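You operate a simulated robot arm through the tools that you are given. There is no shell and no other tool. Be economical: measure what you need, move in short steps, check, and stop when the job is done.

You are at the controls of a simulated two-armed robot. One attempt, no reset.

Task
Swap the black valve block in slot 3 for the orange one and try the rotary unit.
Fine: black block on the clear patch, latch 3 shut, then vent shut and air on; selector 3 to 90 and back to 0. Set down upright: black valve block.

Only the result counts: the job must be done as asked and must still hold three seconds after the hand-in. Knocking over, shifting, dropping, spilling or breaking anything else fails it.

Robot
Two 7-joint arms with two-finger parallel grippers on one trunk, on a base that drives. Base frame: it is fixed to the floor where the robot stands at the start and does not move with it; the origin is under the middle of the robot, x ahead of it, y to its left, z up; the surface under the hand at the start is at about z = 0.88. Readings come in m, rad, newtons and seconds.
The left shoulder is at the start at [0.02, 0.17, 1.328], the right one opposite. With the tool pointing down near the work surface each hand reaches from about 0.1 to 0.64 m from the robot's upright axis, wherever it stands, measured 20 degrees to its own side. Places, roughly: clear patch of the air bench [0.2, 0.4, 0.9]; latch one [0.5, 0.1, 0.9]; latch three [0.6, 0, 0.9]; latch two [0.5, 0.1, 0.9]; main gauge [0.5, 0.5, 1.4]; orange arm [0.7, 0.2, 1.3]; red lever [0.3, 0.8, 1.2]; rotary unit [0.7, 0.2, 1.3]; selector one [0.4, 0.1, 0.9]; selector three [0.5, 0, 0.9]; selector two [0.5, 0, 0.9]; slot three of the valve base [0.6, 0, 0.9]; yellow lever [0.6, 0.4, 1.2]. Payload 3.8 kg a hand.
Tool frame (each hand has its own): the origin (TCP) lies between the finger pads and is the grasp point; the fingertips stand 0.03 m ahead of it; z points along the fingers, y is the line along which they close. The gripper opens to 0.11 m. The fingers are 0.02 m wide and 0.01 m thick; the gripper's body (0.048 by 0.112 m) begins 0.055 m behind the TCP.
Orientation is that of the tool frame in the base frame, as [roll, pitch, yaw] about the fixed x, y, z axes, in that order (R = Rz(yaw) Ry(pitch) Rx(roll)). With the fingers straight down and closing along the base's y, the tool's x points along the base's -x, its y along +y and its z along -z.

Tools
- The arms move only by the tool apply_moves. It takes "left_steps", "right_steps" or both (then of equal length, played together; a hand with none holds still); each is a list of rows, each a list of 7 numbers: the shift along the base's x, y, z in mm, then the turn, a rotation vector about the base's x, y, z in rad, then the finger opening in mm, from 0 to 110. In form: [[tx, ty, tz, wx, wy, wz, claw], ...]. A call has 1 to 12 rows; each row shifts and turns the commanded pose from where the row before left it. A row lasts 0.2 s, in which the tool goes at most 0.05 m and 0.15 rad; a call with a longer step from one row to the next is refused whole, and so is a gripper value outside its range. Where a pose cannot be reached the arm comes as near as it can. A force on the tool above 80 N (or 10 N above the force at the start of the call, whichever is more), or a blocked arm, ends the call early, and 0.2 s more pass. The fingers move at their own pace (about 0.072 m/s each) and stop on an object; they squeeze with about 28 N. The grip force told is the motor's: it shows also when the fingers shut on nothing. Time passes only in rows, and 0.2 s behind the last, so rows that do not move let the fingers close. It gives the time, the measured TCP pose, the force on the tool (base axes), the opening and the grip force at its end, in the units of the frame above (readings bear some noise), with the torque about the TCP (base axes, N m) and any sound that the robot's microphone picked up.
- Cameras (640 x 400 px; columns grow to the right, rows downward): "scene" is now at [0.0947, 0.0498, 1.4833]; the picture's right is [0.57, -0.82, 0.00], its down [-0.46, -0.31, -0.83] and it looks along [0.69, 0.47, -0.55] (base axes); focal length 214 px, centre (320, 200). "left" rides on the left gripper at [0.072, -0.017, -0.103] in its tool frame; the picture's right is [0.23, 0.97, 0.00], its down [-0.76, 0.18, -0.62] and it looks along [-0.61, 0.14, 0.78] (tool axes); focal length 222 px, centre (320, 200). "right" rides on the right gripper at [0.072, 0.017, -0.103] in its tool frame; the picture's right is [-0.23, 0.97, 0.00], its down [-0.76, -0.18, -0.62] and it looks along [-0.61, -0.14, 0.78] (tool axes); focal length 222 px, centre (320, 200). There is no depth. A picture from a camera that has moved, and an enlarged one, comes with that camera's place and axes in the base frame and with its lens.
- snapshot(camera): a new picture of that camera. No time passes.
- move_column(by): slides the trunk up (or, below 0, down) by that many m; the arms and the scene camera ride with it, the base frame stays. It gives what a move gives, with no picture.
- steer(legs): drives the robot by 1 to 6 legs, each [ahead, turn to the left] in m and rad, along the robot's own axes; the way and the turn of a leg run together, so that a leg with both is an arc; at most 1.5 m and 3.142 rad a leg. The arms and the cameras ride along, it lands a little off, and it stops where it bumps. It gives what a move gives.
- head_to(pan, tilt): turns the head with the scene camera to pan (to the left, within 1.396 rad either way) and tilt (down, from -0.506 to 1.204), counted from straight ahead of the robot. It gives what a move gives.
- close_up(camera, box): a new picture of the part [left, top, right, bottom] of that camera's present view, enlarged. No time passes.
- finish_job(): hands the job in; it is judged then, once.

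Work in short steps. Places have to be worked out from the pictures, the camera data and where the tool is seen: move nearer, look again, correct. Check each grasp and each placing, and mend what went wrong. You have 120 turns and 92 pictures in all, those below and enlarged ones among them. Open the grippers and draw the arms clear of the work before you hand the job in, unless the task says otherwise; then end with one line.

The tools are called after "Emit:" as a command line: name --argument value ..., lists and objects as JSON in quotes. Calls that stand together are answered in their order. apply_moves: Moves the arms, as the interface text tells. Its arguments: {"type":"object","properties":{"left_steps":{"type":"array","items":{"type":"array","items":{"type":"number"}}},"right_steps":{"type":"array","items":{"type":"array","items":{"type":"number"}}}},"required":[]} The other tools are called the same way: move_column (by) slides the trunk up or down; steer (legs) drives the base; head_to (pan, tilt) turns the head that bears the scene camera; snapshot (camera) takes a picture; close_up (camera, box) takes an enlarged picture of a part of a camera's view; finish_job () hands the job in.

At the start:

```text
time: 0.0
left_ee_pos: [0.3068, 0.402, 1.4256]
left_tcp_rot: [3.141, 0.002, 3.142]
left_contact_force: [-0.4, 0.8, 0.4]
left_wrist_torque: [0.02, -0.03, 0.0]
left_gripper_width: 0.11
left_finger_force: 0.2
right_ee_pos: [0.3521, 0.0552, 1.3825]
right_tcp_rot: [-3.14, 0.0, -3.141]
right_contact_force: [-1.3, 0.3, 0.0]
right_wrist_torque: [0.0, 0.0, 0.0]
right_gripper_width: 0.1103
right_finger_force: 0.0
trunk travel left (down, up): [-0.425, 0.145]
robot x, y, heading: [-0.0007, 0.0016, 0.001]
head pan, tilt: [0.602, 0.588]
```

scene: 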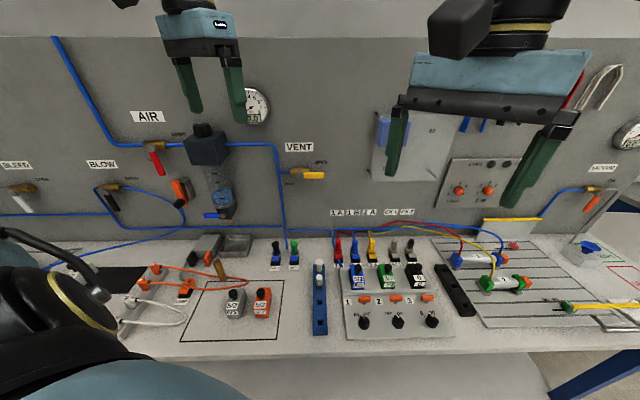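
right: 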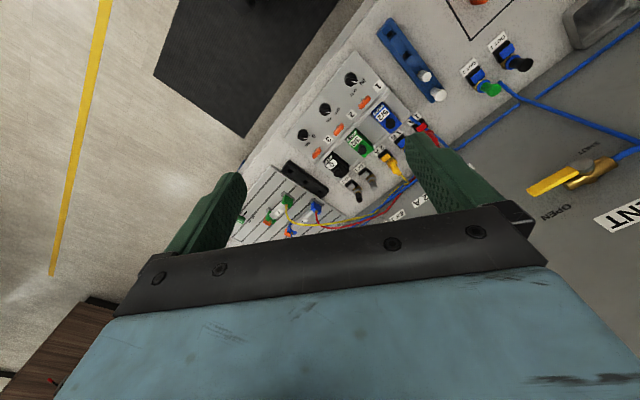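
left: 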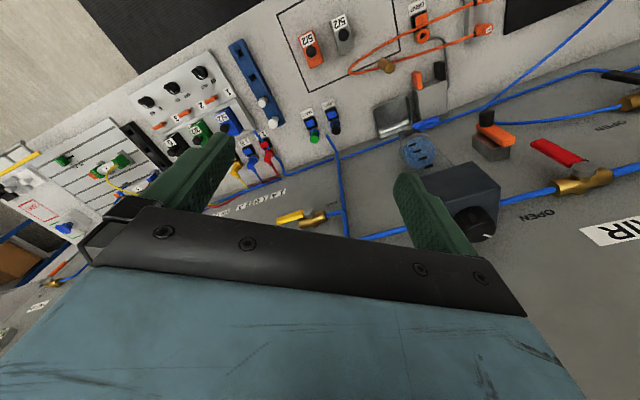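

I'll first look closely at the valves, gauge and valve base from the scene camera.

Emit:
close_up --camera "scene" --box '[320, 200, 480, 340]'

Emit:
close_up --camera "scene" --box '[120, 80, 340, 220]'

Emit:
close_up --camera "scene" --box '[120, 230, 320, 350]'

```text
2.86 times, centred on (400, 270) of scene
camera zoom: at [0.0947, 0.0498, 1.4833], right [0.57, -0.82, 0.0], down [-0.46, -0.31, -0.83], along [0.69, 0.47, -0.55], focal length 613 px, centre (91, 0)
```

zoom: 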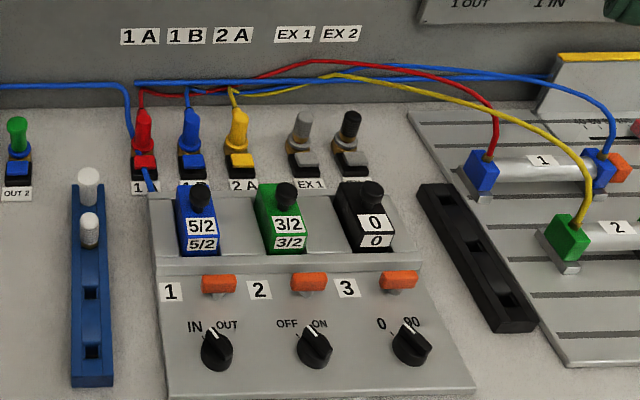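

```text
2.86 times, centred on (230, 150) of scene
camera zoom: at [0.0947, 0.0498, 1.4833], right [0.57, -0.82, 0.0], down [-0.46, -0.31, -0.83], along [0.69, 0.47, -0.55], focal length 613 px, centre (577, 343)
```

zoom: 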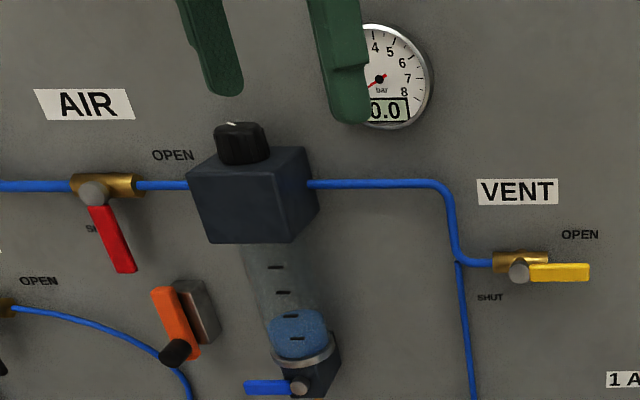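

```text
3.20 times, centred on (220, 290) of scene
camera zoom: at [0.0947, 0.0498, 1.4833], right [0.57, -0.82, 0.0], down [-0.46, -0.31, -0.83], along [0.69, 0.47, -0.55], focal length 686 px, centre (640, -88)
```

zoom: 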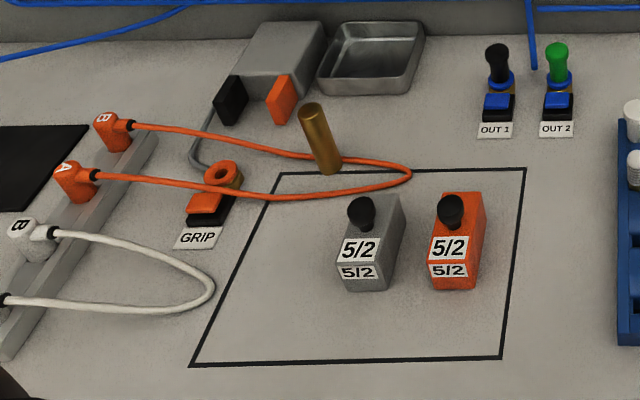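

Gauge reads 0.0, air lever is down (shut), vent is open, so the system is already vented. I'll move the hands aside to see the rotary unit and gauge.

Emit:
apply_moves --right_steps '[[-20, -45, 0, 0, 0, 0, 110], [-20, -45, 0, 0, 0, 0, 110], [-20, -45, 0, 0, 0, 0, 110], [0, -45, 0, 0, 0, 0, 110], [0, -45, 0, 0, 0, 0, 110]]' --left_steps '[[-20, 40, 0, 0, 0, 0, 110], [-20, 40, 0, 0, 0, 0, 110], [-20, 0, 0, 0, 0, 0, 110], [0, 0, 0, 0, 0, 0, 110], [0, 0, 0, 0, 0, 0, 110]]'

Emit:
snapshot --camera "scene"

Emit:
close_up --camera "scene" --box '[360, 80, 640, 255]'

Emit:
close_up --camera "scene" --box '[340, 280, 450, 340]'

```text
time: 1.2
left_ee_pos: [0.2453, 0.4825, 1.4274]
left_tcp_rot: [3.139, 0.002, -3.141]
left_contact_force: [-0.2, 0.3, 0.1]
left_wrist_torque: [0.03, 0.0, 0.01]
left_gripper_width: 0.1102
left_finger_force: 0.1
right_ee_pos: [0.2905, -0.1701, 1.3835]
right_tcp_rot: [3.138, 0.0, -3.141]
right_contact_force: [-0.2, 0.2, 0.7]
right_wrist_torque: [0.04, 0.01, 0.0]
right_gripper_width: 0.1098
right_finger_force: 0.1
trunk travel left (down, up): [-0.425, 0.145]
robot x, y, heading: [0.0004, -0.0028, 0.0]
head pan, tilt: [0.602, 0.588]
```

```text
85 pictures are left
camera scene: at [0.0936, 0.048, 1.4835], right [0.57, -0.82, 0.0], down [-0.46, -0.31, -0.83], along [0.69, 0.47, -0.55], focal length 214 px, centre (320, 200)
```

scene: 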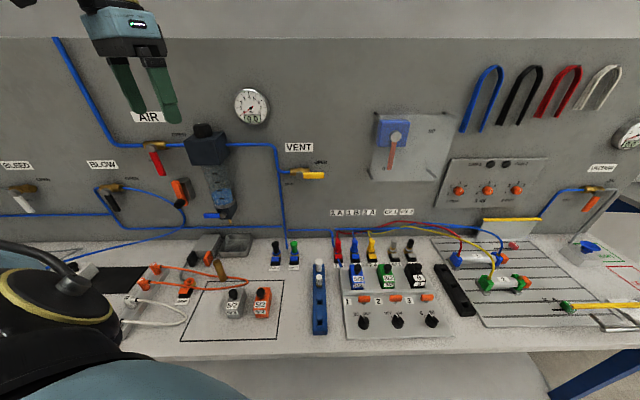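

```text
2.29 times, centred on (500, 168) of scene
camera zoom: at [0.0936, 0.048, 1.4835], right [0.57, -0.82, 0.0], down [-0.46, -0.31, -0.83], along [0.69, 0.47, -0.55], focal length 490 px, centre (-91, 274)
```

zoom: 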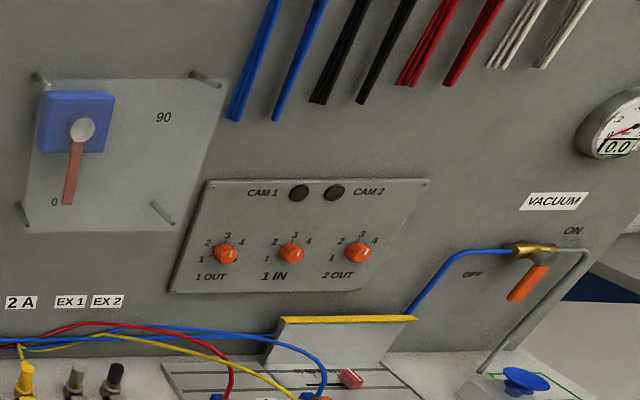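

```text
5.82 times, centred on (395, 310) of scene
camera zoom: at [0.0936, 0.048, 1.4835], right [0.57, -0.82, 0.0], down [-0.46, -0.31, -0.83], along [0.69, 0.47, -0.55], focal length 1248 px, centre (-116, -440)
```

zoom: 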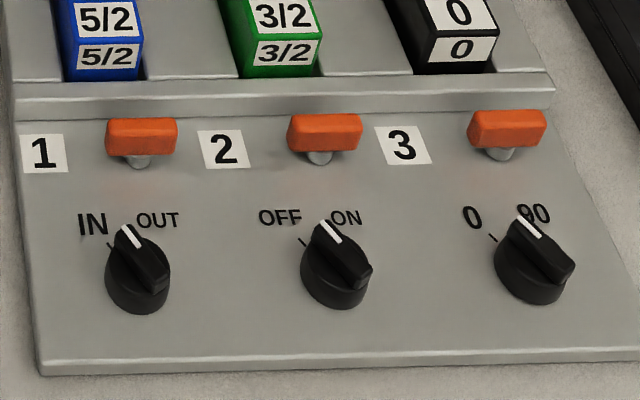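

The rotary arm is at 0 and clear. The bench is yawed about 0.6 rad from the robot, so I turn the robot to face it squarely and bring the head forward.

Emit:
steer --legs '[[0, 0.6]]'

Emit:
head_to --pan -0.35 --tilt 0.75

Emit:
snapshot --camera "scene"

```text
time: 3.2
left_ee_pos: [-0.0698, 0.5387, 1.4255]
left_tcp_rot: [-3.141, 0.001, -2.544]
left_contact_force: [0.5, -0.6, -0.2]
left_wrist_torque: [-0.01, 0.01, -0.02]
left_gripper_width: 0.11
left_finger_force: 0.0
right_ee_pos: [0.336, 0.0268, 1.3824]
right_tcp_rot: [3.142, 0.001, -2.543]
right_contact_force: [0.7, -0.5, 0.0]
right_wrist_torque: [0.02, 0.03, 0.02]
right_gripper_width: 0.1099
right_finger_force: 0.1
trunk travel left (down, up): [-0.425, 0.145]
robot x, y, heading: [-0.0054, 0.0021, 0.597]
head pan, tilt: [0.602, 0.588]
```

```text
time: 4.5
left_ee_pos: [-0.0681, 0.5387, 1.426]
left_tcp_rot: [-3.141, -0.001, -2.543]
left_contact_force: [-0.3, -0.6, -0.1]
left_wrist_torque: [0.02, -0.03, -0.03]
left_gripper_width: 0.1102
left_finger_force: 0.0
right_ee_pos: [0.3357, 0.0251, 1.3842]
right_tcp_rot: [-3.14, 0.002, -2.544]
right_contact_force: [0.1, 0.3, 0.0]
right_wrist_torque: [0.01, 0.0, 0.02]
right_gripper_width: 0.11
right_finger_force: 0.0
trunk travel left (down, up): [-0.425, 0.145]
robot x, y, heading: [-0.001, 0.0001, 0.599]
head pan, tilt: [-0.351, 0.75]
```

```text
82 pictures are left
camera scene: at [0.0983, 0.0318, 1.4693], right [0.25, -0.97, 0.0], down [-0.66, -0.17, -0.73], along [0.71, 0.18, -0.68], focal length 214 px, centre (320, 200)
```

scene: 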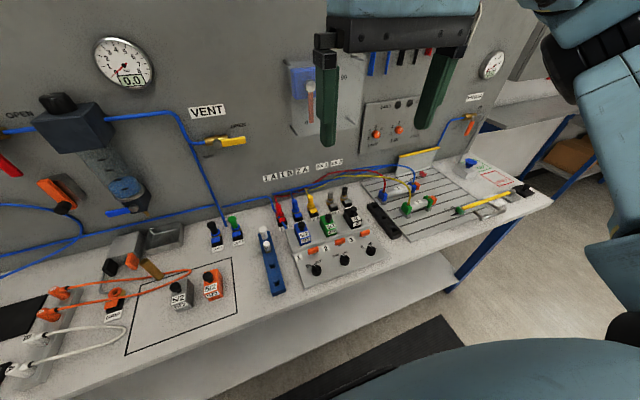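

Right hand moves over the valve base, about 0.2 m above, to look with its wrist camera.

Emit:
apply_moves --right_steps '[[32, -4, -36, 0, 0, 0, 110], [32, -4, -36, 0, 0, 0, 110], [32, -4, -36, 0, 0, 0, 110], [32, -4, -36, 0, 0, 0, 110], [32, -4, -36, 0, 0, 0, 110], [32, -4, -36, 0, 0, 0, 110], [10, -2, -30, 0, 0, 0, 110]]'

Emit:
snapshot --camera "right"

Emit:
snapshot --camera "scene"

```text
time: 6.1
left_ee_pos: [-0.0689, 0.5378, 1.4259]
left_tcp_rot: [3.141, 0.0, -2.544]
left_contact_force: [0.0, -0.1, -0.2]
left_wrist_torque: [0.04, -0.02, -0.05]
left_gripper_width: 0.1099
left_finger_force: 0.1
right_ee_pos: [0.5377, 0.0006, 1.1376]
right_tcp_rot: [-3.141, 0.0, -2.542]
right_contact_force: [-0.1, 0.8, -0.3]
right_wrist_torque: [-0.01, 0.01, 0.0]
right_gripper_width: 0.11
right_finger_force: 0.1
trunk travel left (down, up): [-0.425, 0.145]
robot x, y, heading: [0.0001, -0.0022, 0.598]
head pan, tilt: [-0.351, 0.75]
```

```text
81 pictures are left
camera right: at [0.4695, -0.0268, 1.2388], right [-0.36, 0.93, 0.0], down [0.73, 0.28, 0.62], along [0.58, 0.23, -0.78], focal length 222 px, centre (320, 200)
```

right: 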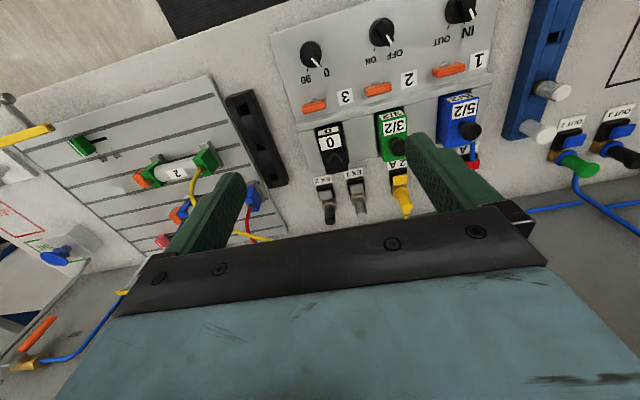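

```text
80 pictures are left
camera scene: at [0.0983, 0.0316, 1.4693], right [0.25, -0.97, 0.0], down [-0.66, -0.17, -0.73], along [0.71, 0.18, -0.68], focal length 214 px, centre (320, 200)
```

scene: 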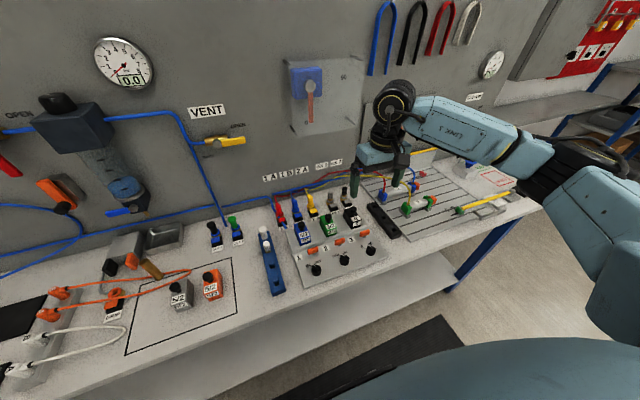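

I zoom in on the selectors and latches from the wrist view.

Emit:
close_up --camera "right" --box '[270, 20, 430, 220]'

```text
2.00 times, centred on (350, 120) of right
camera zoom: at [0.4695, -0.0268, 1.2388], right [-0.36, 0.93, 0.0], down [0.73, 0.28, 0.62], along [0.58, 0.23, -0.78], focal length 444 px, centre (260, 360)
```

zoom: 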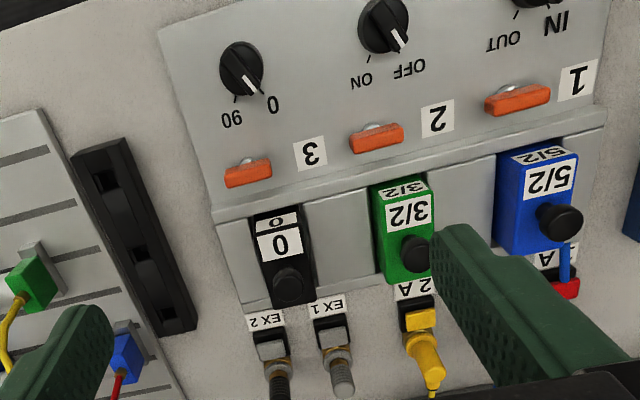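

Zooming further on latch 3 and block 3 from both angles.

Emit:
close_up --camera "right" --box '[290, 80, 370, 130]'

Emit:
close_up --camera "scene" --box '[320, 200, 400, 260]'

```text
8.00 times, centred on (330, 105) of right
camera zoom: at [0.4695, -0.0268, 1.2388], right [-0.36, 0.93, 0.0], down [0.73, 0.28, 0.62], along [0.58, 0.23, -0.78], focal length 1777 px, centre (240, 960)
```

zoom: 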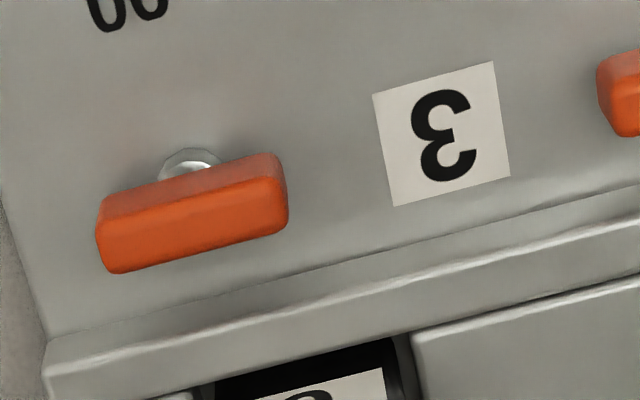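

```text
6.67 times, centred on (360, 230) of scene
camera zoom: at [0.0983, 0.0316, 1.4693], right [0.25, -0.97, 0.0], down [-0.66, -0.17, -0.73], along [0.71, 0.18, -0.68], focal length 1430 px, centre (53, 0)
```

zoom: 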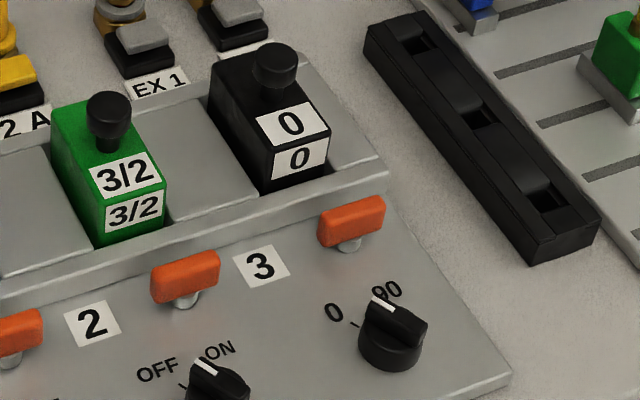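

Latch 3 triangulates to about (0.557, 0.000, 0.919), a short wing bar on a stem, lying along the row. I turn the right gripper 90° so it closes across the bar and lower to just above it.

Emit:
apply_moves --right_steps '[[2, 0, -9, 0, 0, 0.1428, 60], [2, 0, -9, 0, 0, 0.1428, 40], [2, 0, -9, 0, 0, 0.1428, 40], [2, 0, -9, 0, 0, 0.1428, 40], [2, 0, -9, 0, 0, 0.1428, 40], [2, 0, -9, 0, 0, 0.1428, 40], [2, 0, -9, 0, 0, 0.1428, 40], [2, 0, -9, 0, 0, 0.1428, 40], [2, 0, -9, 0, 0, 0.1428, 40], [1, 0, -9, 0, 0, 0.1428, 40], [0, 0, -9, 0, 0, 0.1428, 40]]'

Emit:
snapshot --camera "right"

Emit:
close_up --camera "scene" --box '[300, 170, 420, 270]'

```text
time: 8.5
left_ee_pos: [-0.0682, 0.5393, 1.427]
left_tcp_rot: [-3.14, 0.0, -2.545]
left_contact_force: [-0.3, 0.2, 0.5]
left_wrist_torque: [0.01, 0.0, -0.04]
left_gripper_width: 0.1101
left_finger_force: 0.1
right_ee_pos: [0.5125, -0.0132, 1.1031]
right_tcp_rot: [-3.122, 0.004, -1.791]
right_contact_force: [-0.3, 0.0, 0.0]
right_wrist_torque: [0.02, 0.02, -0.01]
right_gripper_width: 0.0402
right_finger_force: 0.1
right hand out of reach, approached as far as the arm can: row 5, 6, 7, 8, 9, 10, 11
trunk travel left (down, up): [-0.425, 0.145]
robot x, y, heading: [-0.0005, -0.0049, 0.596]
head pan, tilt: [-0.351, 0.75]
```

```text
76 pictures are left
camera right: at [0.4782, -0.0795, 1.2052], right [-0.9, 0.43, -0.02], down [0.33, 0.71, 0.63], along [0.29, 0.56, -0.78], focal length 222 px, centre (320, 200)
```

right: 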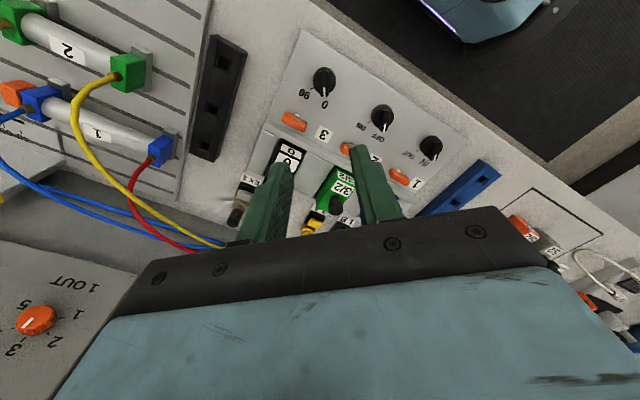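

```text
4.00 times, centred on (360, 220) of scene
camera zoom: at [0.0984, 0.0318, 1.4693], right [0.25, -0.97, 0.0], down [-0.66, -0.17, -0.73], along [0.71, 0.18, -0.68], focal length 858 px, centre (160, 120)
```

zoom: 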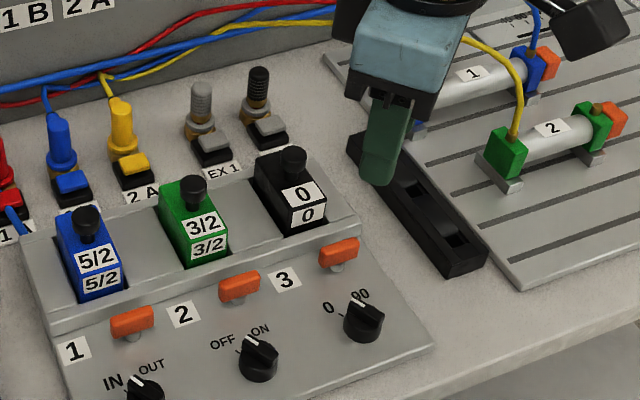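

Yaw limit reached that way; I turn the wrist the other way instead.

Emit:
apply_moves --right_steps '[[0, 0, 0, 0, 0, -0.1428, 40], [0, 0, 0, 0, 0, -0.1428, 40], [0, 0, 0, 0, 0, -0.1428, 40], [0, 0, 0, 0, 0, -0.1428, 40], [0, 0, 0, 0, 0, -0.1428, 40], [0, 0, 0, 0, 0, -0.1428, 40], [0, 0, 0, 0, 0, -0.1428, 40], [0, 0, 0, 0, 0, -0.1428, 40], [0, 0, 0, 0, 0, -0.1428, 40], [0, 0, 0, 0, 0, -0.1428, 40], [0, 0, 0, 0, 0, -0.1428, 40]]'

```text
time: 10.9
left_ee_pos: [-0.0694, 0.5384, 1.4256]
left_tcp_rot: [3.14, -0.002, -2.543]
left_contact_force: [0.1, -0.8, 0.2]
left_wrist_torque: [0.0, 0.0, -0.04]
left_gripper_width: 0.11
left_finger_force: 0.0
right_ee_pos: [0.5127, -0.0121, 1.1036]
right_tcp_rot: [-3.122, 0.004, 2.92]
right_contact_force: [-0.7, -0.1, 0.4]
right_wrist_torque: [-0.03, -0.04, 0.0]
right_gripper_width: 0.04
right_finger_force: 0.0
trunk travel left (down, up): [-0.425, 0.145]
robot x, y, heading: [-0.0011, -0.0004, 0.599]
head pan, tilt: [-0.351, 0.75]
```

Continue the turn to closing across the bar, and go over the latch at z ≈ 1.03.

Emit:
apply_moves --right_steps '[[9, 2, -14, 0, 0, -0.149, 40], [9, 3, -14, 0, 0, -0.149, 40], [9, 2, -14, 0, 0, -0.149, 40], [9, 3, -14, 0, 0, -0.149, 40], [8, 2, -14, 0, 0, -0.149, 40], [0, 0, 0, 0.011, -0.016, 0, 40]]'

Emit:
snapshot --camera "right"

Emit:
close_up --camera "scene" --box '[300, 170, 420, 270]'

```text
time: 12.3
left_ee_pos: [-0.0689, 0.5386, 1.4275]
left_tcp_rot: [-3.141, 0.002, -2.544]
left_contact_force: [0.0, 0.1, -0.6]
left_wrist_torque: [0.01, -0.02, -0.02]
left_gripper_width: 0.1099
left_finger_force: 0.0
right_ee_pos: [0.5563, -0.0013, 1.0333]
right_tcp_rot: [3.14, 0.003, 2.173]
right_contact_force: [0.2, -0.3, 0.7]
right_wrist_torque: [0.01, 0.02, -0.01]
right_gripper_width: 0.0398
right_finger_force: 0.0
trunk travel left (down, up): [-0.425, 0.145]
robot x, y, heading: [0.0033, 0.0019, 0.592]
head pan, tilt: [-0.351, 0.75]
```

```text
74 pictures are left
camera right: at [0.5281, 0.0691, 1.1357], right [0.93, 0.37, 0.0], down [0.28, -0.73, 0.63], along [0.23, -0.58, -0.78], focal length 222 px, centre (320, 200)
```

right: 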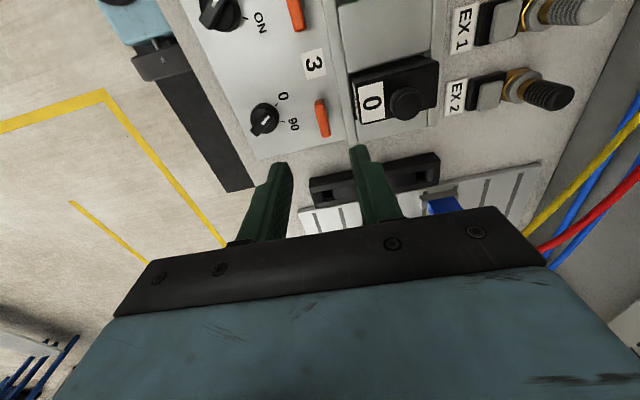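

```text
4.00 times, centred on (360, 220) of scene
camera zoom: at [0.098, 0.0316, 1.4694], right [0.25, -0.97, 0.0], down [-0.66, -0.17, -0.73], along [0.71, 0.18, -0.68], focal length 858 px, centre (160, 120)
```

zoom: 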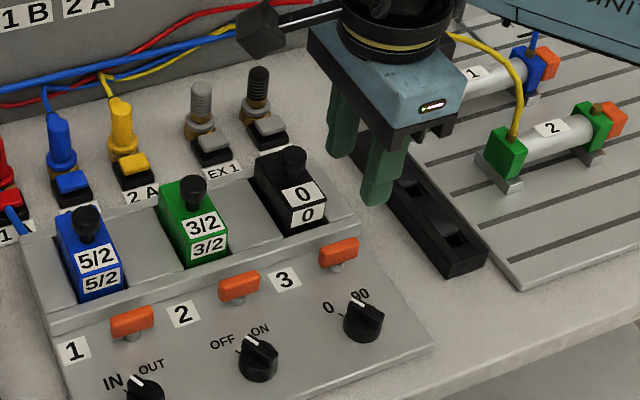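

Latch re-measured at (0.556, 0.003); gripper axis is aligned. Descend to z = 0.945 with fingers around the bar and look.

Emit:
apply_moves --right_steps '[[0, 2, -30, 0, 0, 0, 40], [0, 2, -30, 0, 0, 0, 36], [0, 0, -18, 0, 0, 0, 36], [0, 0, -10, 0, 0, 0, 36]]'

Emit:
close_up --camera "scene" --box '[320, 190, 400, 260]'

Emit:
close_up --camera "right" --box '[240, 80, 440, 240]'

```text
time: 13.3
left_ee_pos: [-0.068, 0.5386, 1.4253]
left_tcp_rot: [3.139, -0.002, -2.542]
left_contact_force: [0.6, -0.2, -0.2]
left_wrist_torque: [-0.01, -0.02, -0.02]
left_gripper_width: 0.1101
left_finger_force: 0.0
right_ee_pos: [0.5559, 0.0028, 0.9452]
right_tcp_rot: [3.141, 0.003, 2.176]
right_contact_force: [0.7, 0.2, -0.1]
right_wrist_torque: [-0.02, 0.04, 0.01]
right_gripper_width: 0.036
right_finger_force: 0.0
trunk travel left (down, up): [-0.425, 0.145]
robot x, y, heading: [-0.0003, -0.0032, 0.593]
head pan, tilt: [-0.351, 0.75]
```

```text
5.71 times, centred on (360, 225) of scene
camera zoom: at [0.0984, 0.0318, 1.4693], right [0.25, -0.97, 0.0], down [-0.66, -0.17, -0.73], along [0.71, 0.18, -0.68], focal length 1226 px, centre (91, 57)
```

zoom: 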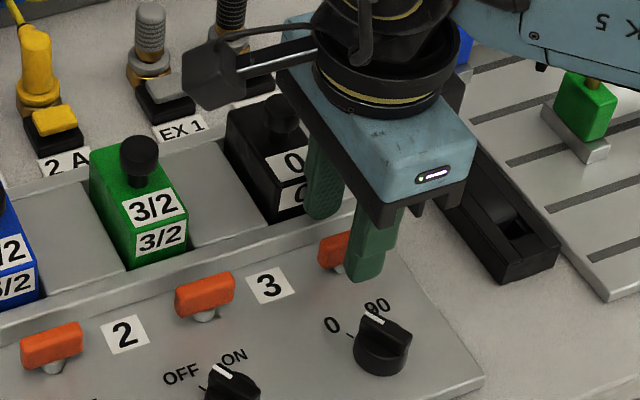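

```text
2.50 times, centred on (340, 160) of right
camera zoom: at [0.5286, 0.0727, 1.0475], right [0.93, 0.37, 0.0], down [0.29, -0.73, 0.63], along [0.23, -0.58, -0.78], focal length 555 px, centre (270, 300)
```

zoom: 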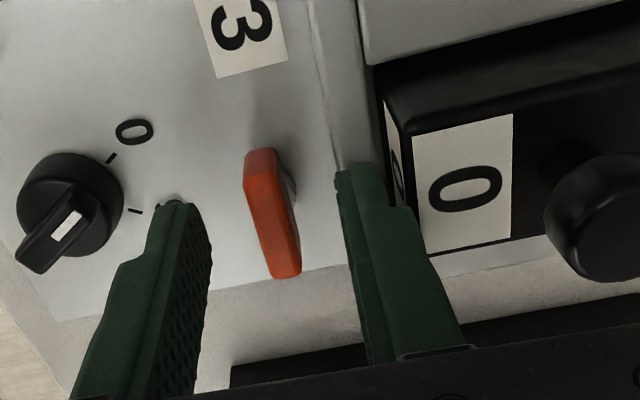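

The bar sits between the fingers. Lower a little further and close on it.

Emit:
apply_moves --right_steps '[[0, 1, -5, 0, 0, 0, 36], [0, 1, -5, 0, 0, 0, 36], [0, 0, 0, 0, 0, 0, 0], [0, 0, 0, 0, 0, 0, 0], [0, 0, 0, 0, 0, 0, 0]]'

Emit:
close_up --camera "right" --box '[240, 80, 440, 240]'

```text
time: 14.5
left_ee_pos: [-0.0714, 0.5381, 1.4259]
left_tcp_rot: [3.141, 0.002, -2.542]
left_contact_force: [0.0, 0.1, 0.6]
left_wrist_torque: [-0.01, -0.01, -0.01]
left_gripper_width: 0.1099
left_finger_force: 0.1
right_ee_pos: [0.5537, 0.0039, 0.9381]
right_tcp_rot: [3.14, 0.005, 2.177]
right_contact_force: [1.4, -6.1, 31.3]
right_wrist_torque: [-0.36, 0.27, 0.61]
right_gripper_width: 0.0095
right_finger_force: 45.2
trunk travel left (down, up): [-0.425, 0.145]
robot x, y, heading: [-0.0027, -0.0023, 0.593]
head pan, tilt: [-0.351, 0.75]
```

```text
2.50 times, centred on (340, 160) of right
camera zoom: at [0.527, 0.0742, 1.0399], right [0.93, 0.37, 0.0], down [0.29, -0.73, 0.63], along [0.23, -0.58, -0.78], focal length 555 px, centre (270, 300)
```

zoom: 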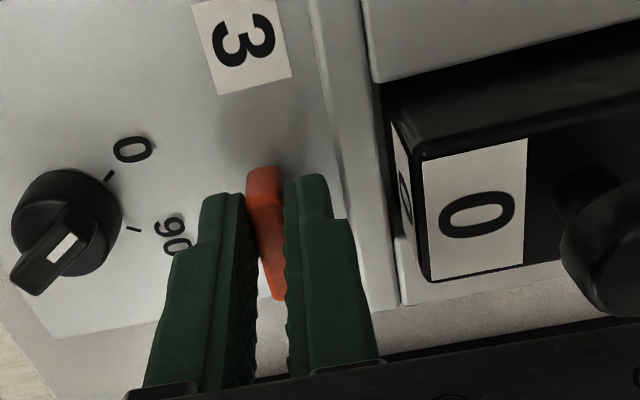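

Bar gripped (9.5 mm), tips touched the plate. Lift 3 mm and try turning counter-clockwise in small steps watching the torque.

Emit:
apply_moves --right_steps '[[0, 0, 3, 0, 0, 0, 0], [0, 0, 0, 0, 0, 0.1, 0], [0, 0, 0, 0, 0, 0.1, 0], [0, 0, 0, 0, 0, 0.1, 0]]'

Emit:
close_up --camera "right" --box '[240, 80, 440, 240]'

```text
time: 15.5
left_ee_pos: [-0.0699, 0.537, 1.4269]
left_tcp_rot: [-3.141, 0.0, -2.544]
left_contact_force: [0.6, 0.4, -0.6]
left_wrist_torque: [-0.01, 0.0, 0.0]
left_gripper_width: 0.1099
left_finger_force: 0.2
right_ee_pos: [0.5523, 0.002, 0.9368]
right_tcp_rot: [-3.135, 0.004, 2.481]
right_contact_force: [-9.1, -10.0, 7.6]
right_wrist_torque: [-0.81, -0.83, -0.12]
right_gripper_width: 0.0098
right_finger_force: 44.9
trunk travel left (down, up): [-0.425, 0.145]
robot x, y, heading: [-0.0012, 0.0026, 0.6]
head pan, tilt: [-0.351, 0.75]
```

```text
2.50 times, centred on (340, 160) of right
camera zoom: at [0.5067, 0.062, 1.0398], right [0.78, 0.63, 0.0], down [0.49, -0.6, 0.63], along [0.39, -0.49, -0.78], focal length 555 px, centre (270, 300)
```

zoom: 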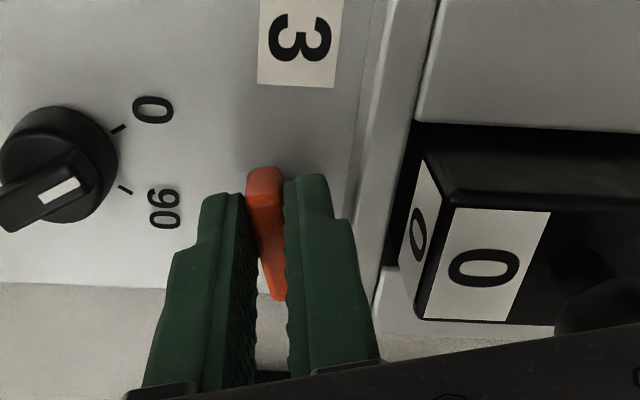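

The bar turns with the gripper with little torque. Continue to a quarter turn in total.

Emit:
apply_moves --right_steps '[[0, 0, 0, 0, 0, 0.14, 0], [0, 0, 0, 0, 0, 0.14, 0], [0, 0, 0, 0, 0, 0.14, 0], [0, 0, 0, 0, 0, 0.14, 0]]'

Emit:
apply_moves --right_steps '[[0, 0, 0, 0, 0, 0.14, 0], [0, 0, 0, 0, 0, 0.14, 0], [0, 0, 0, 0, 0, 0.14, 0], [0, 0, 0, 0, 0, 0.14, 0], [0, 0, 0, 0, 0, 0.14, 0]]'

Emit:
close_up --camera "right" --box '[240, 80, 440, 240]'

```text
time: 16.5
left_ee_pos: [-0.0719, 0.5358, 1.4261]
left_tcp_rot: [3.141, 0.005, -2.543]
left_contact_force: [-0.3, 0.0, 1.1]
left_wrist_torque: [0.01, 0.01, -0.01]
left_gripper_width: 0.11
left_finger_force: 0.1
right_ee_pos: [0.5514, -0.0002, 0.9387]
right_tcp_rot: [-3.134, 0.001, 3.04]
right_contact_force: [-24.6, -27.4, -0.8]
right_wrist_torque: [-0.33, -0.43, -0.21]
right_gripper_width: 0.0097
right_finger_force: 44.6
trunk travel left (down, up): [-0.425, 0.145]
robot x, y, heading: [-0.0007, 0.0031, 0.6]
head pan, tilt: [-0.351, 0.75]
```

```text
time: 17.7
left_ee_pos: [-0.0704, 0.5341, 1.4284]
left_tcp_rot: [3.14, 0.005, -2.543]
left_contact_force: [0.1, 0.1, 0.5]
left_wrist_torque: [0.01, 0.02, 0.02]
left_gripper_width: 0.1101
left_finger_force: 0.0
right_ee_pos: [0.5541, -0.0045, 0.9382]
right_tcp_rot: [-3.13, -0.01, -2.549]
right_contact_force: [-16.9, -42.9, 5.5]
right_wrist_torque: [-0.61, 0.62, -0.19]
right_gripper_width: 0.0099
right_finger_force: 45.1
trunk travel left (down, up): [-0.425, 0.145]
robot x, y, heading: [-0.0008, -0.0029, 0.603]
head pan, tilt: [-0.351, 0.75]
```

```text
2.50 times, centred on (340, 160) of right
camera zoom: at [0.4846, -0.0295, 1.0405], right [-0.36, 0.93, -0.01], down [0.73, 0.29, 0.62], along [0.58, 0.21, -0.79], focal length 555 px, centre (270, 300)
```

zoom: 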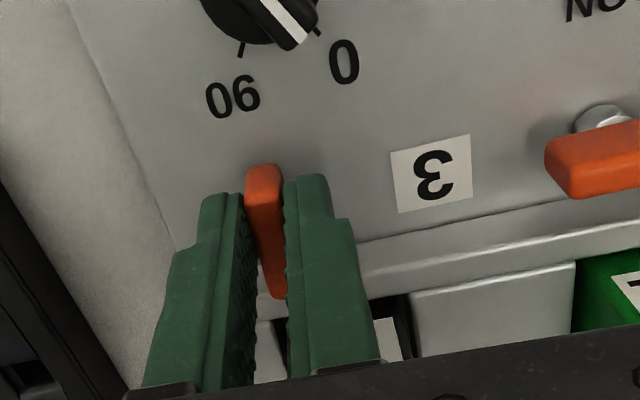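

Quarter turn done. Release and rise to inspect the latch.

Emit:
apply_moves --right_steps '[[0, 0, 0, 0, 0, 0, 40], [0, 0, 0, 0, 0, 0, 40], [0, 0, 30, 0, 0, 0, 40], [-5, -4, 40, 0, 0, 0, 50], [-5, -4, 30, 0, 0, 0, 60]]'

Emit:
close_up --camera "right" --box '[240, 40, 440, 200]'

Emit:
close_up --camera "scene" --box '[320, 190, 400, 260]'

```text
time: 18.9
left_ee_pos: [-0.0679, 0.5382, 1.426]
left_tcp_rot: [-3.141, 0.002, -2.543]
left_contact_force: [0.3, 0.4, 0.2]
left_wrist_torque: [-0.01, 0.0, -0.01]
left_gripper_width: 0.1097
left_finger_force: 0.0
right_ee_pos: [0.547, -0.0039, 1.0389]
right_tcp_rot: [-3.141, 0.005, -2.545]
right_contact_force: [-0.1, 0.1, -0.2]
right_wrist_torque: [0.02, 0.01, -0.02]
right_gripper_width: 0.06
right_finger_force: 0.2
trunk travel left (down, up): [-0.425, 0.145]
robot x, y, heading: [-0.0003, 0.0004, 0.591]
head pan, tilt: [-0.351, 0.75]
```

```text
2.50 times, centred on (340, 120) of right
camera zoom: at [0.4774, -0.0294, 1.1413], right [-0.36, 0.93, 0.0], down [0.73, 0.28, 0.63], along [0.58, 0.23, -0.78], focal length 555 px, centre (270, 400)
```

zoom: 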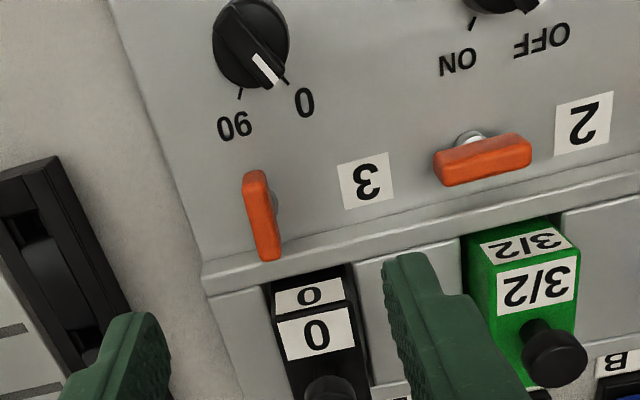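

```text
5.71 times, centred on (360, 225) of scene
camera zoom: at [0.0981, 0.032, 1.4693], right [0.25, -0.97, 0.0], down [-0.66, -0.17, -0.73], along [0.71, 0.18, -0.68], focal length 1226 px, centre (91, 57)
```

zoom: 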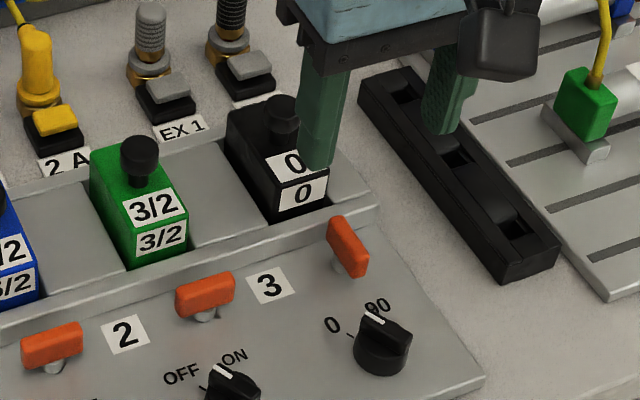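

Latch 3 is open. I place the right hand above the black block, fingers still above knob height, and look for alignment.

Emit:
apply_moves --right_steps '[[10, 12, 10, 0, 0, 0, 54], [12, 13, 10, 0, 0, 0, 54], [10, 13, 0, 0, 0, 0, 54]]'

Emit:
snapshot --camera "right"

Emit:
close_up --camera "scene" --box '[320, 170, 400, 240]'

```text
time: 19.7
left_ee_pos: [-0.0677, 0.5396, 1.4272]
left_tcp_rot: [3.141, 0.0, -2.542]
left_contact_force: [0.8, 1.1, -0.3]
left_wrist_torque: [0.01, -0.03, -0.06]
left_gripper_width: 0.1099
left_finger_force: 0.0
right_ee_pos: [0.5784, 0.0358, 1.0581]
right_tcp_rot: [3.141, 0.004, -2.547]
right_contact_force: [-0.3, -0.1, 0.4]
right_wrist_torque: [0.0, 0.0, 0.05]
right_gripper_width: 0.0541
right_finger_force: 0.0
trunk travel left (down, up): [-0.425, 0.145]
robot x, y, heading: [0.0004, 0.0004, 0.6]
head pan, tilt: [-0.351, 0.75]
```

```text
65 pictures are left
camera right: at [0.5092, 0.0095, 1.1606], right [-0.36, 0.93, 0.0], down [0.73, 0.28, 0.63], along [0.58, 0.22, -0.78], focal length 222 px, centre (320, 200)
```

right: 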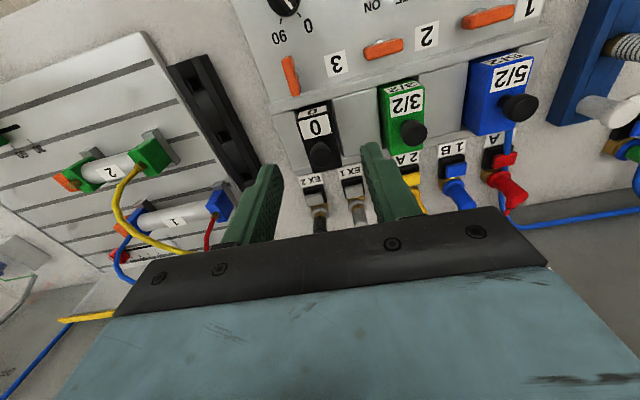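

```text
5.71 times, centred on (360, 205) of scene
camera zoom: at [0.0986, 0.0323, 1.4693], right [0.25, -0.97, 0.0], down [-0.66, -0.17, -0.73], along [0.71, 0.18, -0.68], focal length 1226 px, centre (91, 171)
```

zoom: 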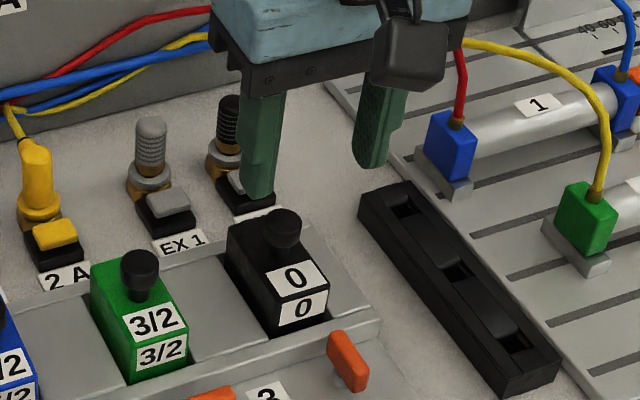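

Aligned with the block. Descend around it in steps.

Emit:
apply_moves --right_steps '[[1, 1, -40, 0, 0, 0, 54], [0, 0, -40, 0, 0, 0, 54], [0, 0, -14, 0, 0, 0, 54]]'

Emit:
close_up --camera "scene" --box '[320, 170, 400, 240]'

Emit:
close_up --camera "right" --box '[220, 60, 440, 240]'

```text
time: 20.5
left_ee_pos: [-0.0685, 0.5385, 1.4261]
left_tcp_rot: [3.14, 0.0, -2.544]
left_contact_force: [-0.2, 0.0, 0.3]
left_wrist_torque: [-0.05, -0.01, -0.01]
left_gripper_width: 0.1099
left_finger_force: 0.0
right_ee_pos: [0.5793, 0.0368, 0.9635]
right_tcp_rot: [3.141, 0.002, -2.545]
right_contact_force: [0.6, 0.6, 0.2]
right_wrist_torque: [-0.01, -0.01, 0.02]
right_gripper_width: 0.0542
right_finger_force: 0.0
trunk travel left (down, up): [-0.425, 0.145]
robot x, y, heading: [0.0016, -0.0019, 0.597]
head pan, tilt: [-0.351, 0.75]
```

```text
5.71 times, centred on (360, 205) of scene
camera zoom: at [0.0983, 0.0318, 1.4693], right [0.25, -0.97, 0.0], down [-0.66, -0.17, -0.73], along [0.71, 0.18, -0.68], focal length 1226 px, centre (91, 171)
```

zoom: 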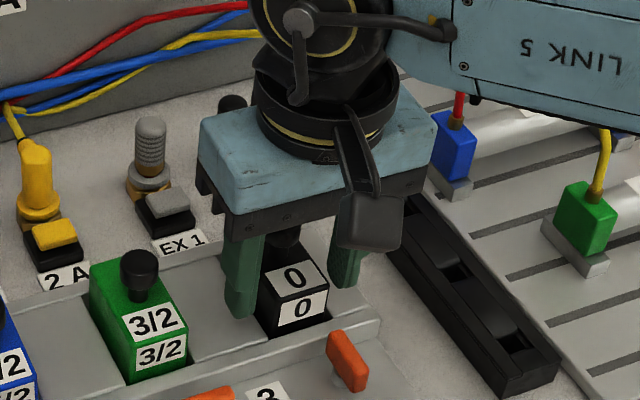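

```text
2.22 times, centred on (330, 150) of right
camera zoom: at [0.5094, 0.0098, 1.0664], right [-0.36, 0.93, 0.0], down [0.73, 0.28, 0.63], along [0.58, 0.23, -0.78], focal length 494 px, centre (298, 311)
```

zoom: 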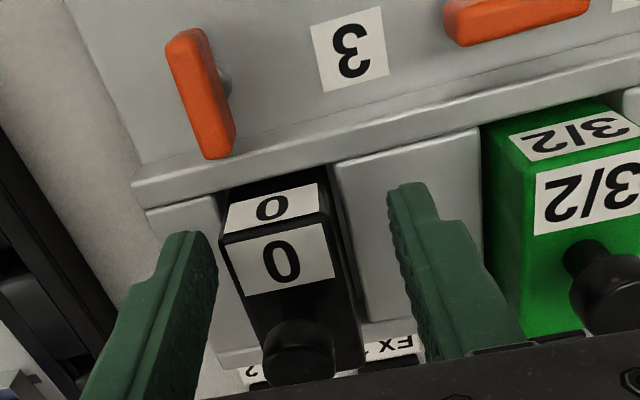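

Fingers straddle the block. Go 9 mm lower and close.

Emit:
apply_moves --right_steps '[[0, 0, -9, 0, 0, 0, 54], [0, 0, 0, 0, 0, 0, 20], [0, 0, 0, 0, 0, 0, 0], [0, 0, 0, 0, 0, 0, 0]]'

Emit:
close_up --camera "right" --box '[220, 60, 440, 240]'

```text
time: 21.5
left_ee_pos: [-0.0678, 0.5374, 1.4268]
left_tcp_rot: [3.139, 0.0, -2.542]
left_contact_force: [-0.5, 0.6, 0.1]
left_wrist_torque: [0.0, 0.0, -0.02]
left_gripper_width: 0.11
left_finger_force: 0.0
right_ee_pos: [0.5809, 0.033, 0.9553]
right_tcp_rot: [-3.14, 0.006, -2.549]
right_contact_force: [11.7, -12.2, 4.8]
right_wrist_torque: [-0.46, -0.53, -0.01]
right_gripper_width: 0.0356
right_finger_force: 27.4
trunk travel left (down, up): [-0.425, 0.145]
robot x, y, heading: [0.0004, 0.003, 0.598]
head pan, tilt: [-0.351, 0.75]
```

```text
2.22 times, centred on (330, 150) of right
camera zoom: at [0.5113, 0.0071, 1.0576], right [-0.35, 0.93, 0.0], down [0.73, 0.28, 0.63], along [0.59, 0.22, -0.78], focal length 494 px, centre (298, 311)
```

zoom: 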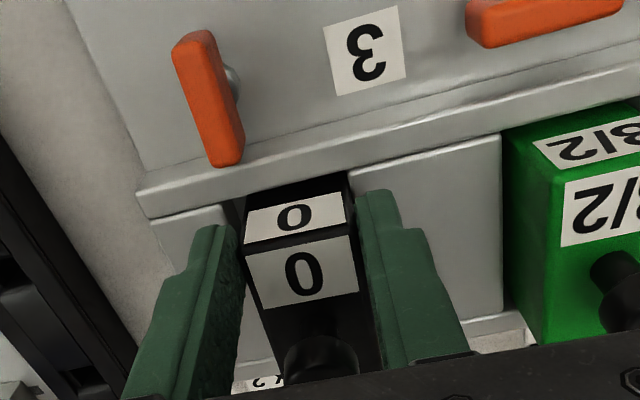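

Block gripped at 35.6 mm. Lift straight up slowly.

Emit:
apply_moves --right_steps '[[0, 0, 4, 0, 0, 0, 0], [0, 0, 8, 0, 0, 0, 0], [0, 0, 10, 0, 0, 0, 0], [0, 0, 15, 0, 0, 0, 0], [0, 0, 25, 0, 0, 0, 0]]'

Emit:
close_up --camera "scene" --box '[310, 150, 410, 240]'

```text
time: 22.7
left_ee_pos: [-0.068, 0.5381, 1.4261]
left_tcp_rot: [-3.141, -0.001, -2.542]
left_contact_force: [1.0, -0.5, 0.0]
left_wrist_torque: [0.05, -0.01, 0.0]
left_gripper_width: 0.1103
left_finger_force: 0.0
right_ee_pos: [0.5788, 0.0373, 1.0168]
right_tcp_rot: [3.14, 0.004, -2.543]
right_contact_force: [-0.4, 0.1, -2.1]
right_wrist_torque: [-0.01, 0.03, -0.01]
right_gripper_width: 0.036
right_finger_force: 27.4
trunk travel left (down, up): [-0.425, 0.145]
robot x, y, heading: [0.0002, -0.0015, 0.601]
head pan, tilt: [-0.351, 0.75]
```

```text
4.44 times, centred on (360, 195) of scene
camera zoom: at [0.0985, 0.0316, 1.4693], right [0.25, -0.97, 0.0], down [-0.66, -0.17, -0.73], along [0.71, 0.18, -0.68], focal length 953 px, centre (142, 222)
```

zoom: 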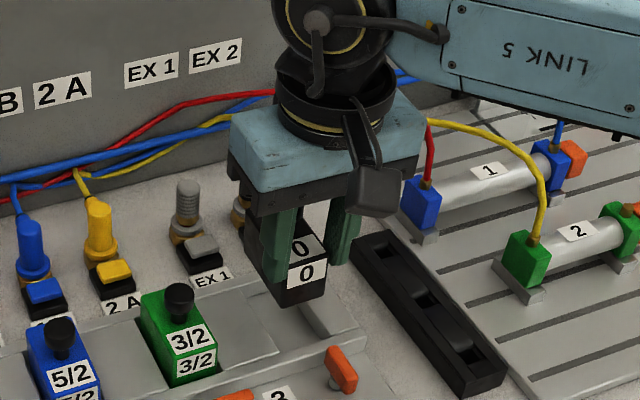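

The black block is out. I raise and retract it, then turn the base further left so the right hand can reach the patch comfortably.

Emit:
apply_moves --right_steps '[[0, 0, 45, 0, 0, 0, 0], [0, 0, 45, 0, 0, 0, 0], [-20, -14, 35, 0, 0, 0, 0], [-25, -17, 20, 0, 0, 0, 0], [-25, -17, 0, 0, 0, 0, 0], [-25, -17, 0, 0, 0, 0, 0]]'

Emit:
steer --legs '[[0, 0.5]]'

Emit:
head_to --pan 0.1 --tilt 0.85

Emit:
snapshot --camera "scene"

```text
time: 24.1
left_ee_pos: [-0.0689, 0.5362, 1.425]
left_tcp_rot: [-3.141, 0.002, -2.542]
left_contact_force: [-0.1, 0.5, -0.1]
left_wrist_torque: [-0.01, -0.01, 0.0]
left_gripper_width: 0.1102
left_finger_force: 0.1
right_ee_pos: [0.4827, -0.0288, 1.1619]
right_tcp_rot: [3.139, 0.004, -2.546]
right_contact_force: [0.0, -0.8, -1.2]
right_wrist_torque: [-0.04, 0.02, -0.01]
right_gripper_width: 0.0357
right_finger_force: 27.8
trunk travel left (down, up): [-0.425, 0.145]
robot x, y, heading: [-0.0013, 0.0052, 0.595]
head pan, tilt: [-0.351, 0.75]
```

```text
time: 25.9
left_ee_pos: [-0.3206, 0.44, 1.4253]
left_tcp_rot: [3.141, -0.001, -2.039]
left_contact_force: [0.0, 0.2, -0.4]
left_wrist_torque: [0.05, 0.02, -0.04]
left_gripper_width: 0.1098
left_finger_force: 0.0
right_ee_pos: [0.4372, 0.2077, 1.162]
right_tcp_rot: [-3.141, 0.005, -2.042]
right_contact_force: [-1.2, 0.3, -2.0]
right_wrist_torque: [-0.05, -0.01, 0.02]
right_gripper_width: 0.0358
right_finger_force: 28.3
trunk travel left (down, up): [-0.425, 0.145]
robot x, y, heading: [-0.0015, 0.0033, 1.099]
head pan, tilt: [-0.351, 0.75]
```

```text
time: 26.8
left_ee_pos: [-0.3192, 0.4387, 1.4258]
left_tcp_rot: [-3.141, 0.0, -2.038]
left_contact_force: [-0.4, -0.3, -0.4]
left_wrist_torque: [-0.05, 0.05, -0.02]
left_gripper_width: 0.1103
left_finger_force: 0.0
right_ee_pos: [0.4362, 0.2086, 1.1617]
right_tcp_rot: [-3.141, 0.002, -2.042]
right_contact_force: [0.5, 0.5, -0.9]
right_wrist_torque: [-0.01, 0.05, 0.01]
right_gripper_width: 0.0354
right_finger_force: 27.7
trunk travel left (down, up): [-0.425, 0.145]
robot x, y, heading: [0.0009, 0.0009, 1.102]
head pan, tilt: [0.099, 0.85]
```

```text
59 pictures are left
camera scene: at [0.0385, 0.0912, 1.4613], right [0.93, -0.36, 0.0], down [-0.27, -0.7, -0.66], along [0.24, 0.62, -0.75], focal length 214 px, centre (320, 200)
```

scene: 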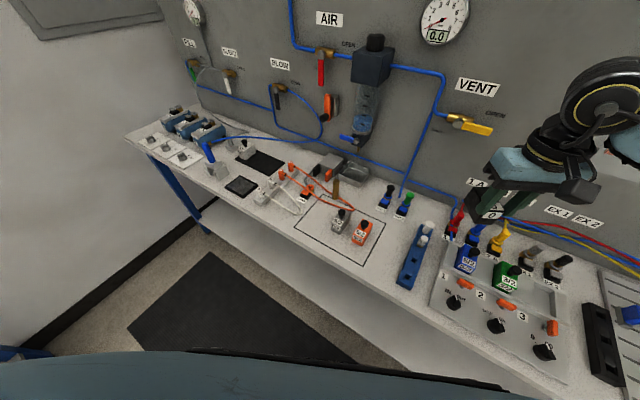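

Emit:
close_up --camera "scene" --box '[270, 160, 400, 280]'

```text
3.33 times, centred on (335, 220) of scene
camera zoom: at [0.0385, 0.0912, 1.4613], right [0.93, -0.36, 0.0], down [-0.27, -0.7, -0.66], along [0.24, 0.62, -0.75], focal length 715 px, centre (270, 133)
```

zoom: 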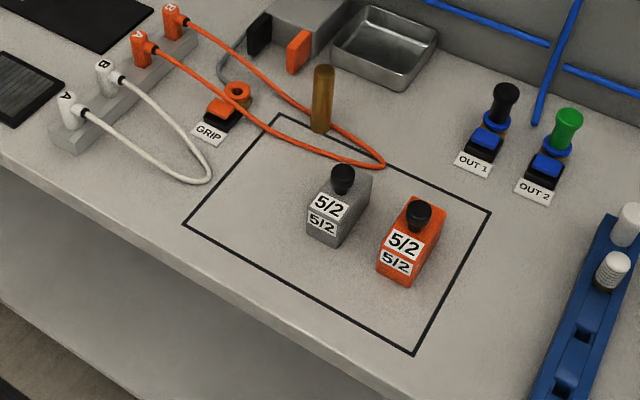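

Patch corners worked out; the free left part centres near (0.20, 0.50). I move the block over it, restoring the bench-aligned yaw.

Emit:
apply_moves --right_steps '[[-29.4, 36, 0, 0, 0, -0.063, 0], [-29.4, 36, 0, 0, 0, -0.063, 0], [-29.4, 36, 0, 0, 0, -0.063, 0], [-29.4, 36, 0, 0, 0, -0.063, 0], [-29.4, 36, 0, 0, 0, -0.063, 0], [-29.4, 36, 0, 0, 0, -0.063, 0], [-29.4, 36, 0, 0, 0, -0.063, 0], [-29.4, 36, 0, 0, 0, -0.063, 0], [0, 0, -40, 0, 0, 0, 0], [0, 0, -40, 0, 0, 0, 0]]'

Emit:
snapshot --camera "scene"

Emit:
snapshot --camera "right"

```text
time: 29.0
left_ee_pos: [-0.3205, 0.4398, 1.4261]
left_tcp_rot: [-3.14, 0.001, -2.038]
left_contact_force: [0.0, -0.2, -0.3]
left_wrist_torque: [-0.01, -0.01, -0.01]
left_gripper_width: 0.1099
left_finger_force: 0.1
right_ee_pos: [0.1999, 0.4975, 1.0825]
right_tcp_rot: [3.141, 0.003, -2.545]
right_contact_force: [-0.6, -0.5, -0.8]
right_wrist_torque: [-0.05, 0.05, 0.02]
right_gripper_width: 0.0355
right_finger_force: 27.8
trunk travel left (down, up): [-0.425, 0.145]
robot x, y, heading: [-0.0002, -0.0006, 1.098]
head pan, tilt: [0.099, 0.85]
```

```text
57 pictures are left
camera scene: at [0.0376, 0.092, 1.4613], right [0.93, -0.36, 0.0], down [-0.27, -0.7, -0.66], along [0.24, 0.62, -0.75], focal length 214 px, centre (320, 200)
```

scene: 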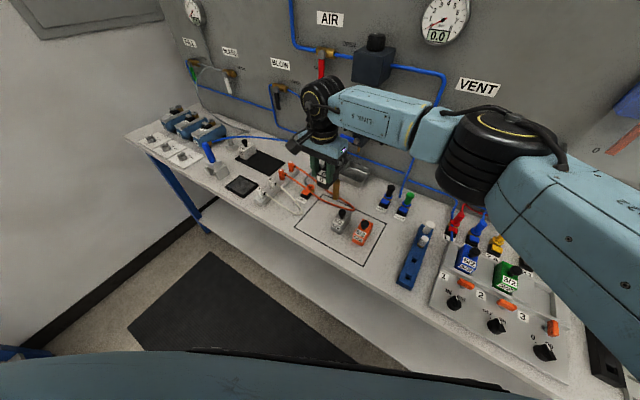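

```text
56 pictures are left
camera right: at [0.1313, 0.4705, 1.1843], right [-0.36, 0.93, 0.0], down [0.73, 0.28, 0.63], along [0.58, 0.22, -0.78], focal length 222 px, centre (320, 200)
```

right: 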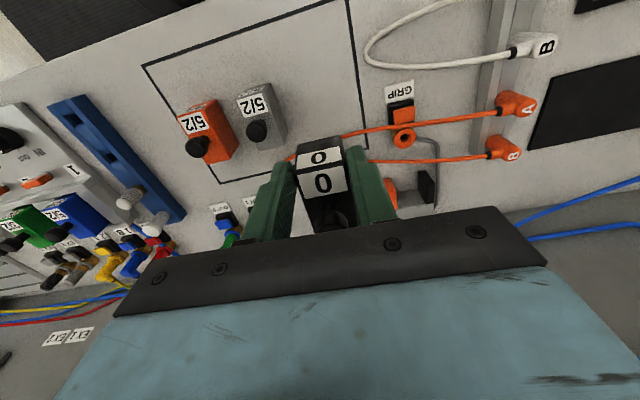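

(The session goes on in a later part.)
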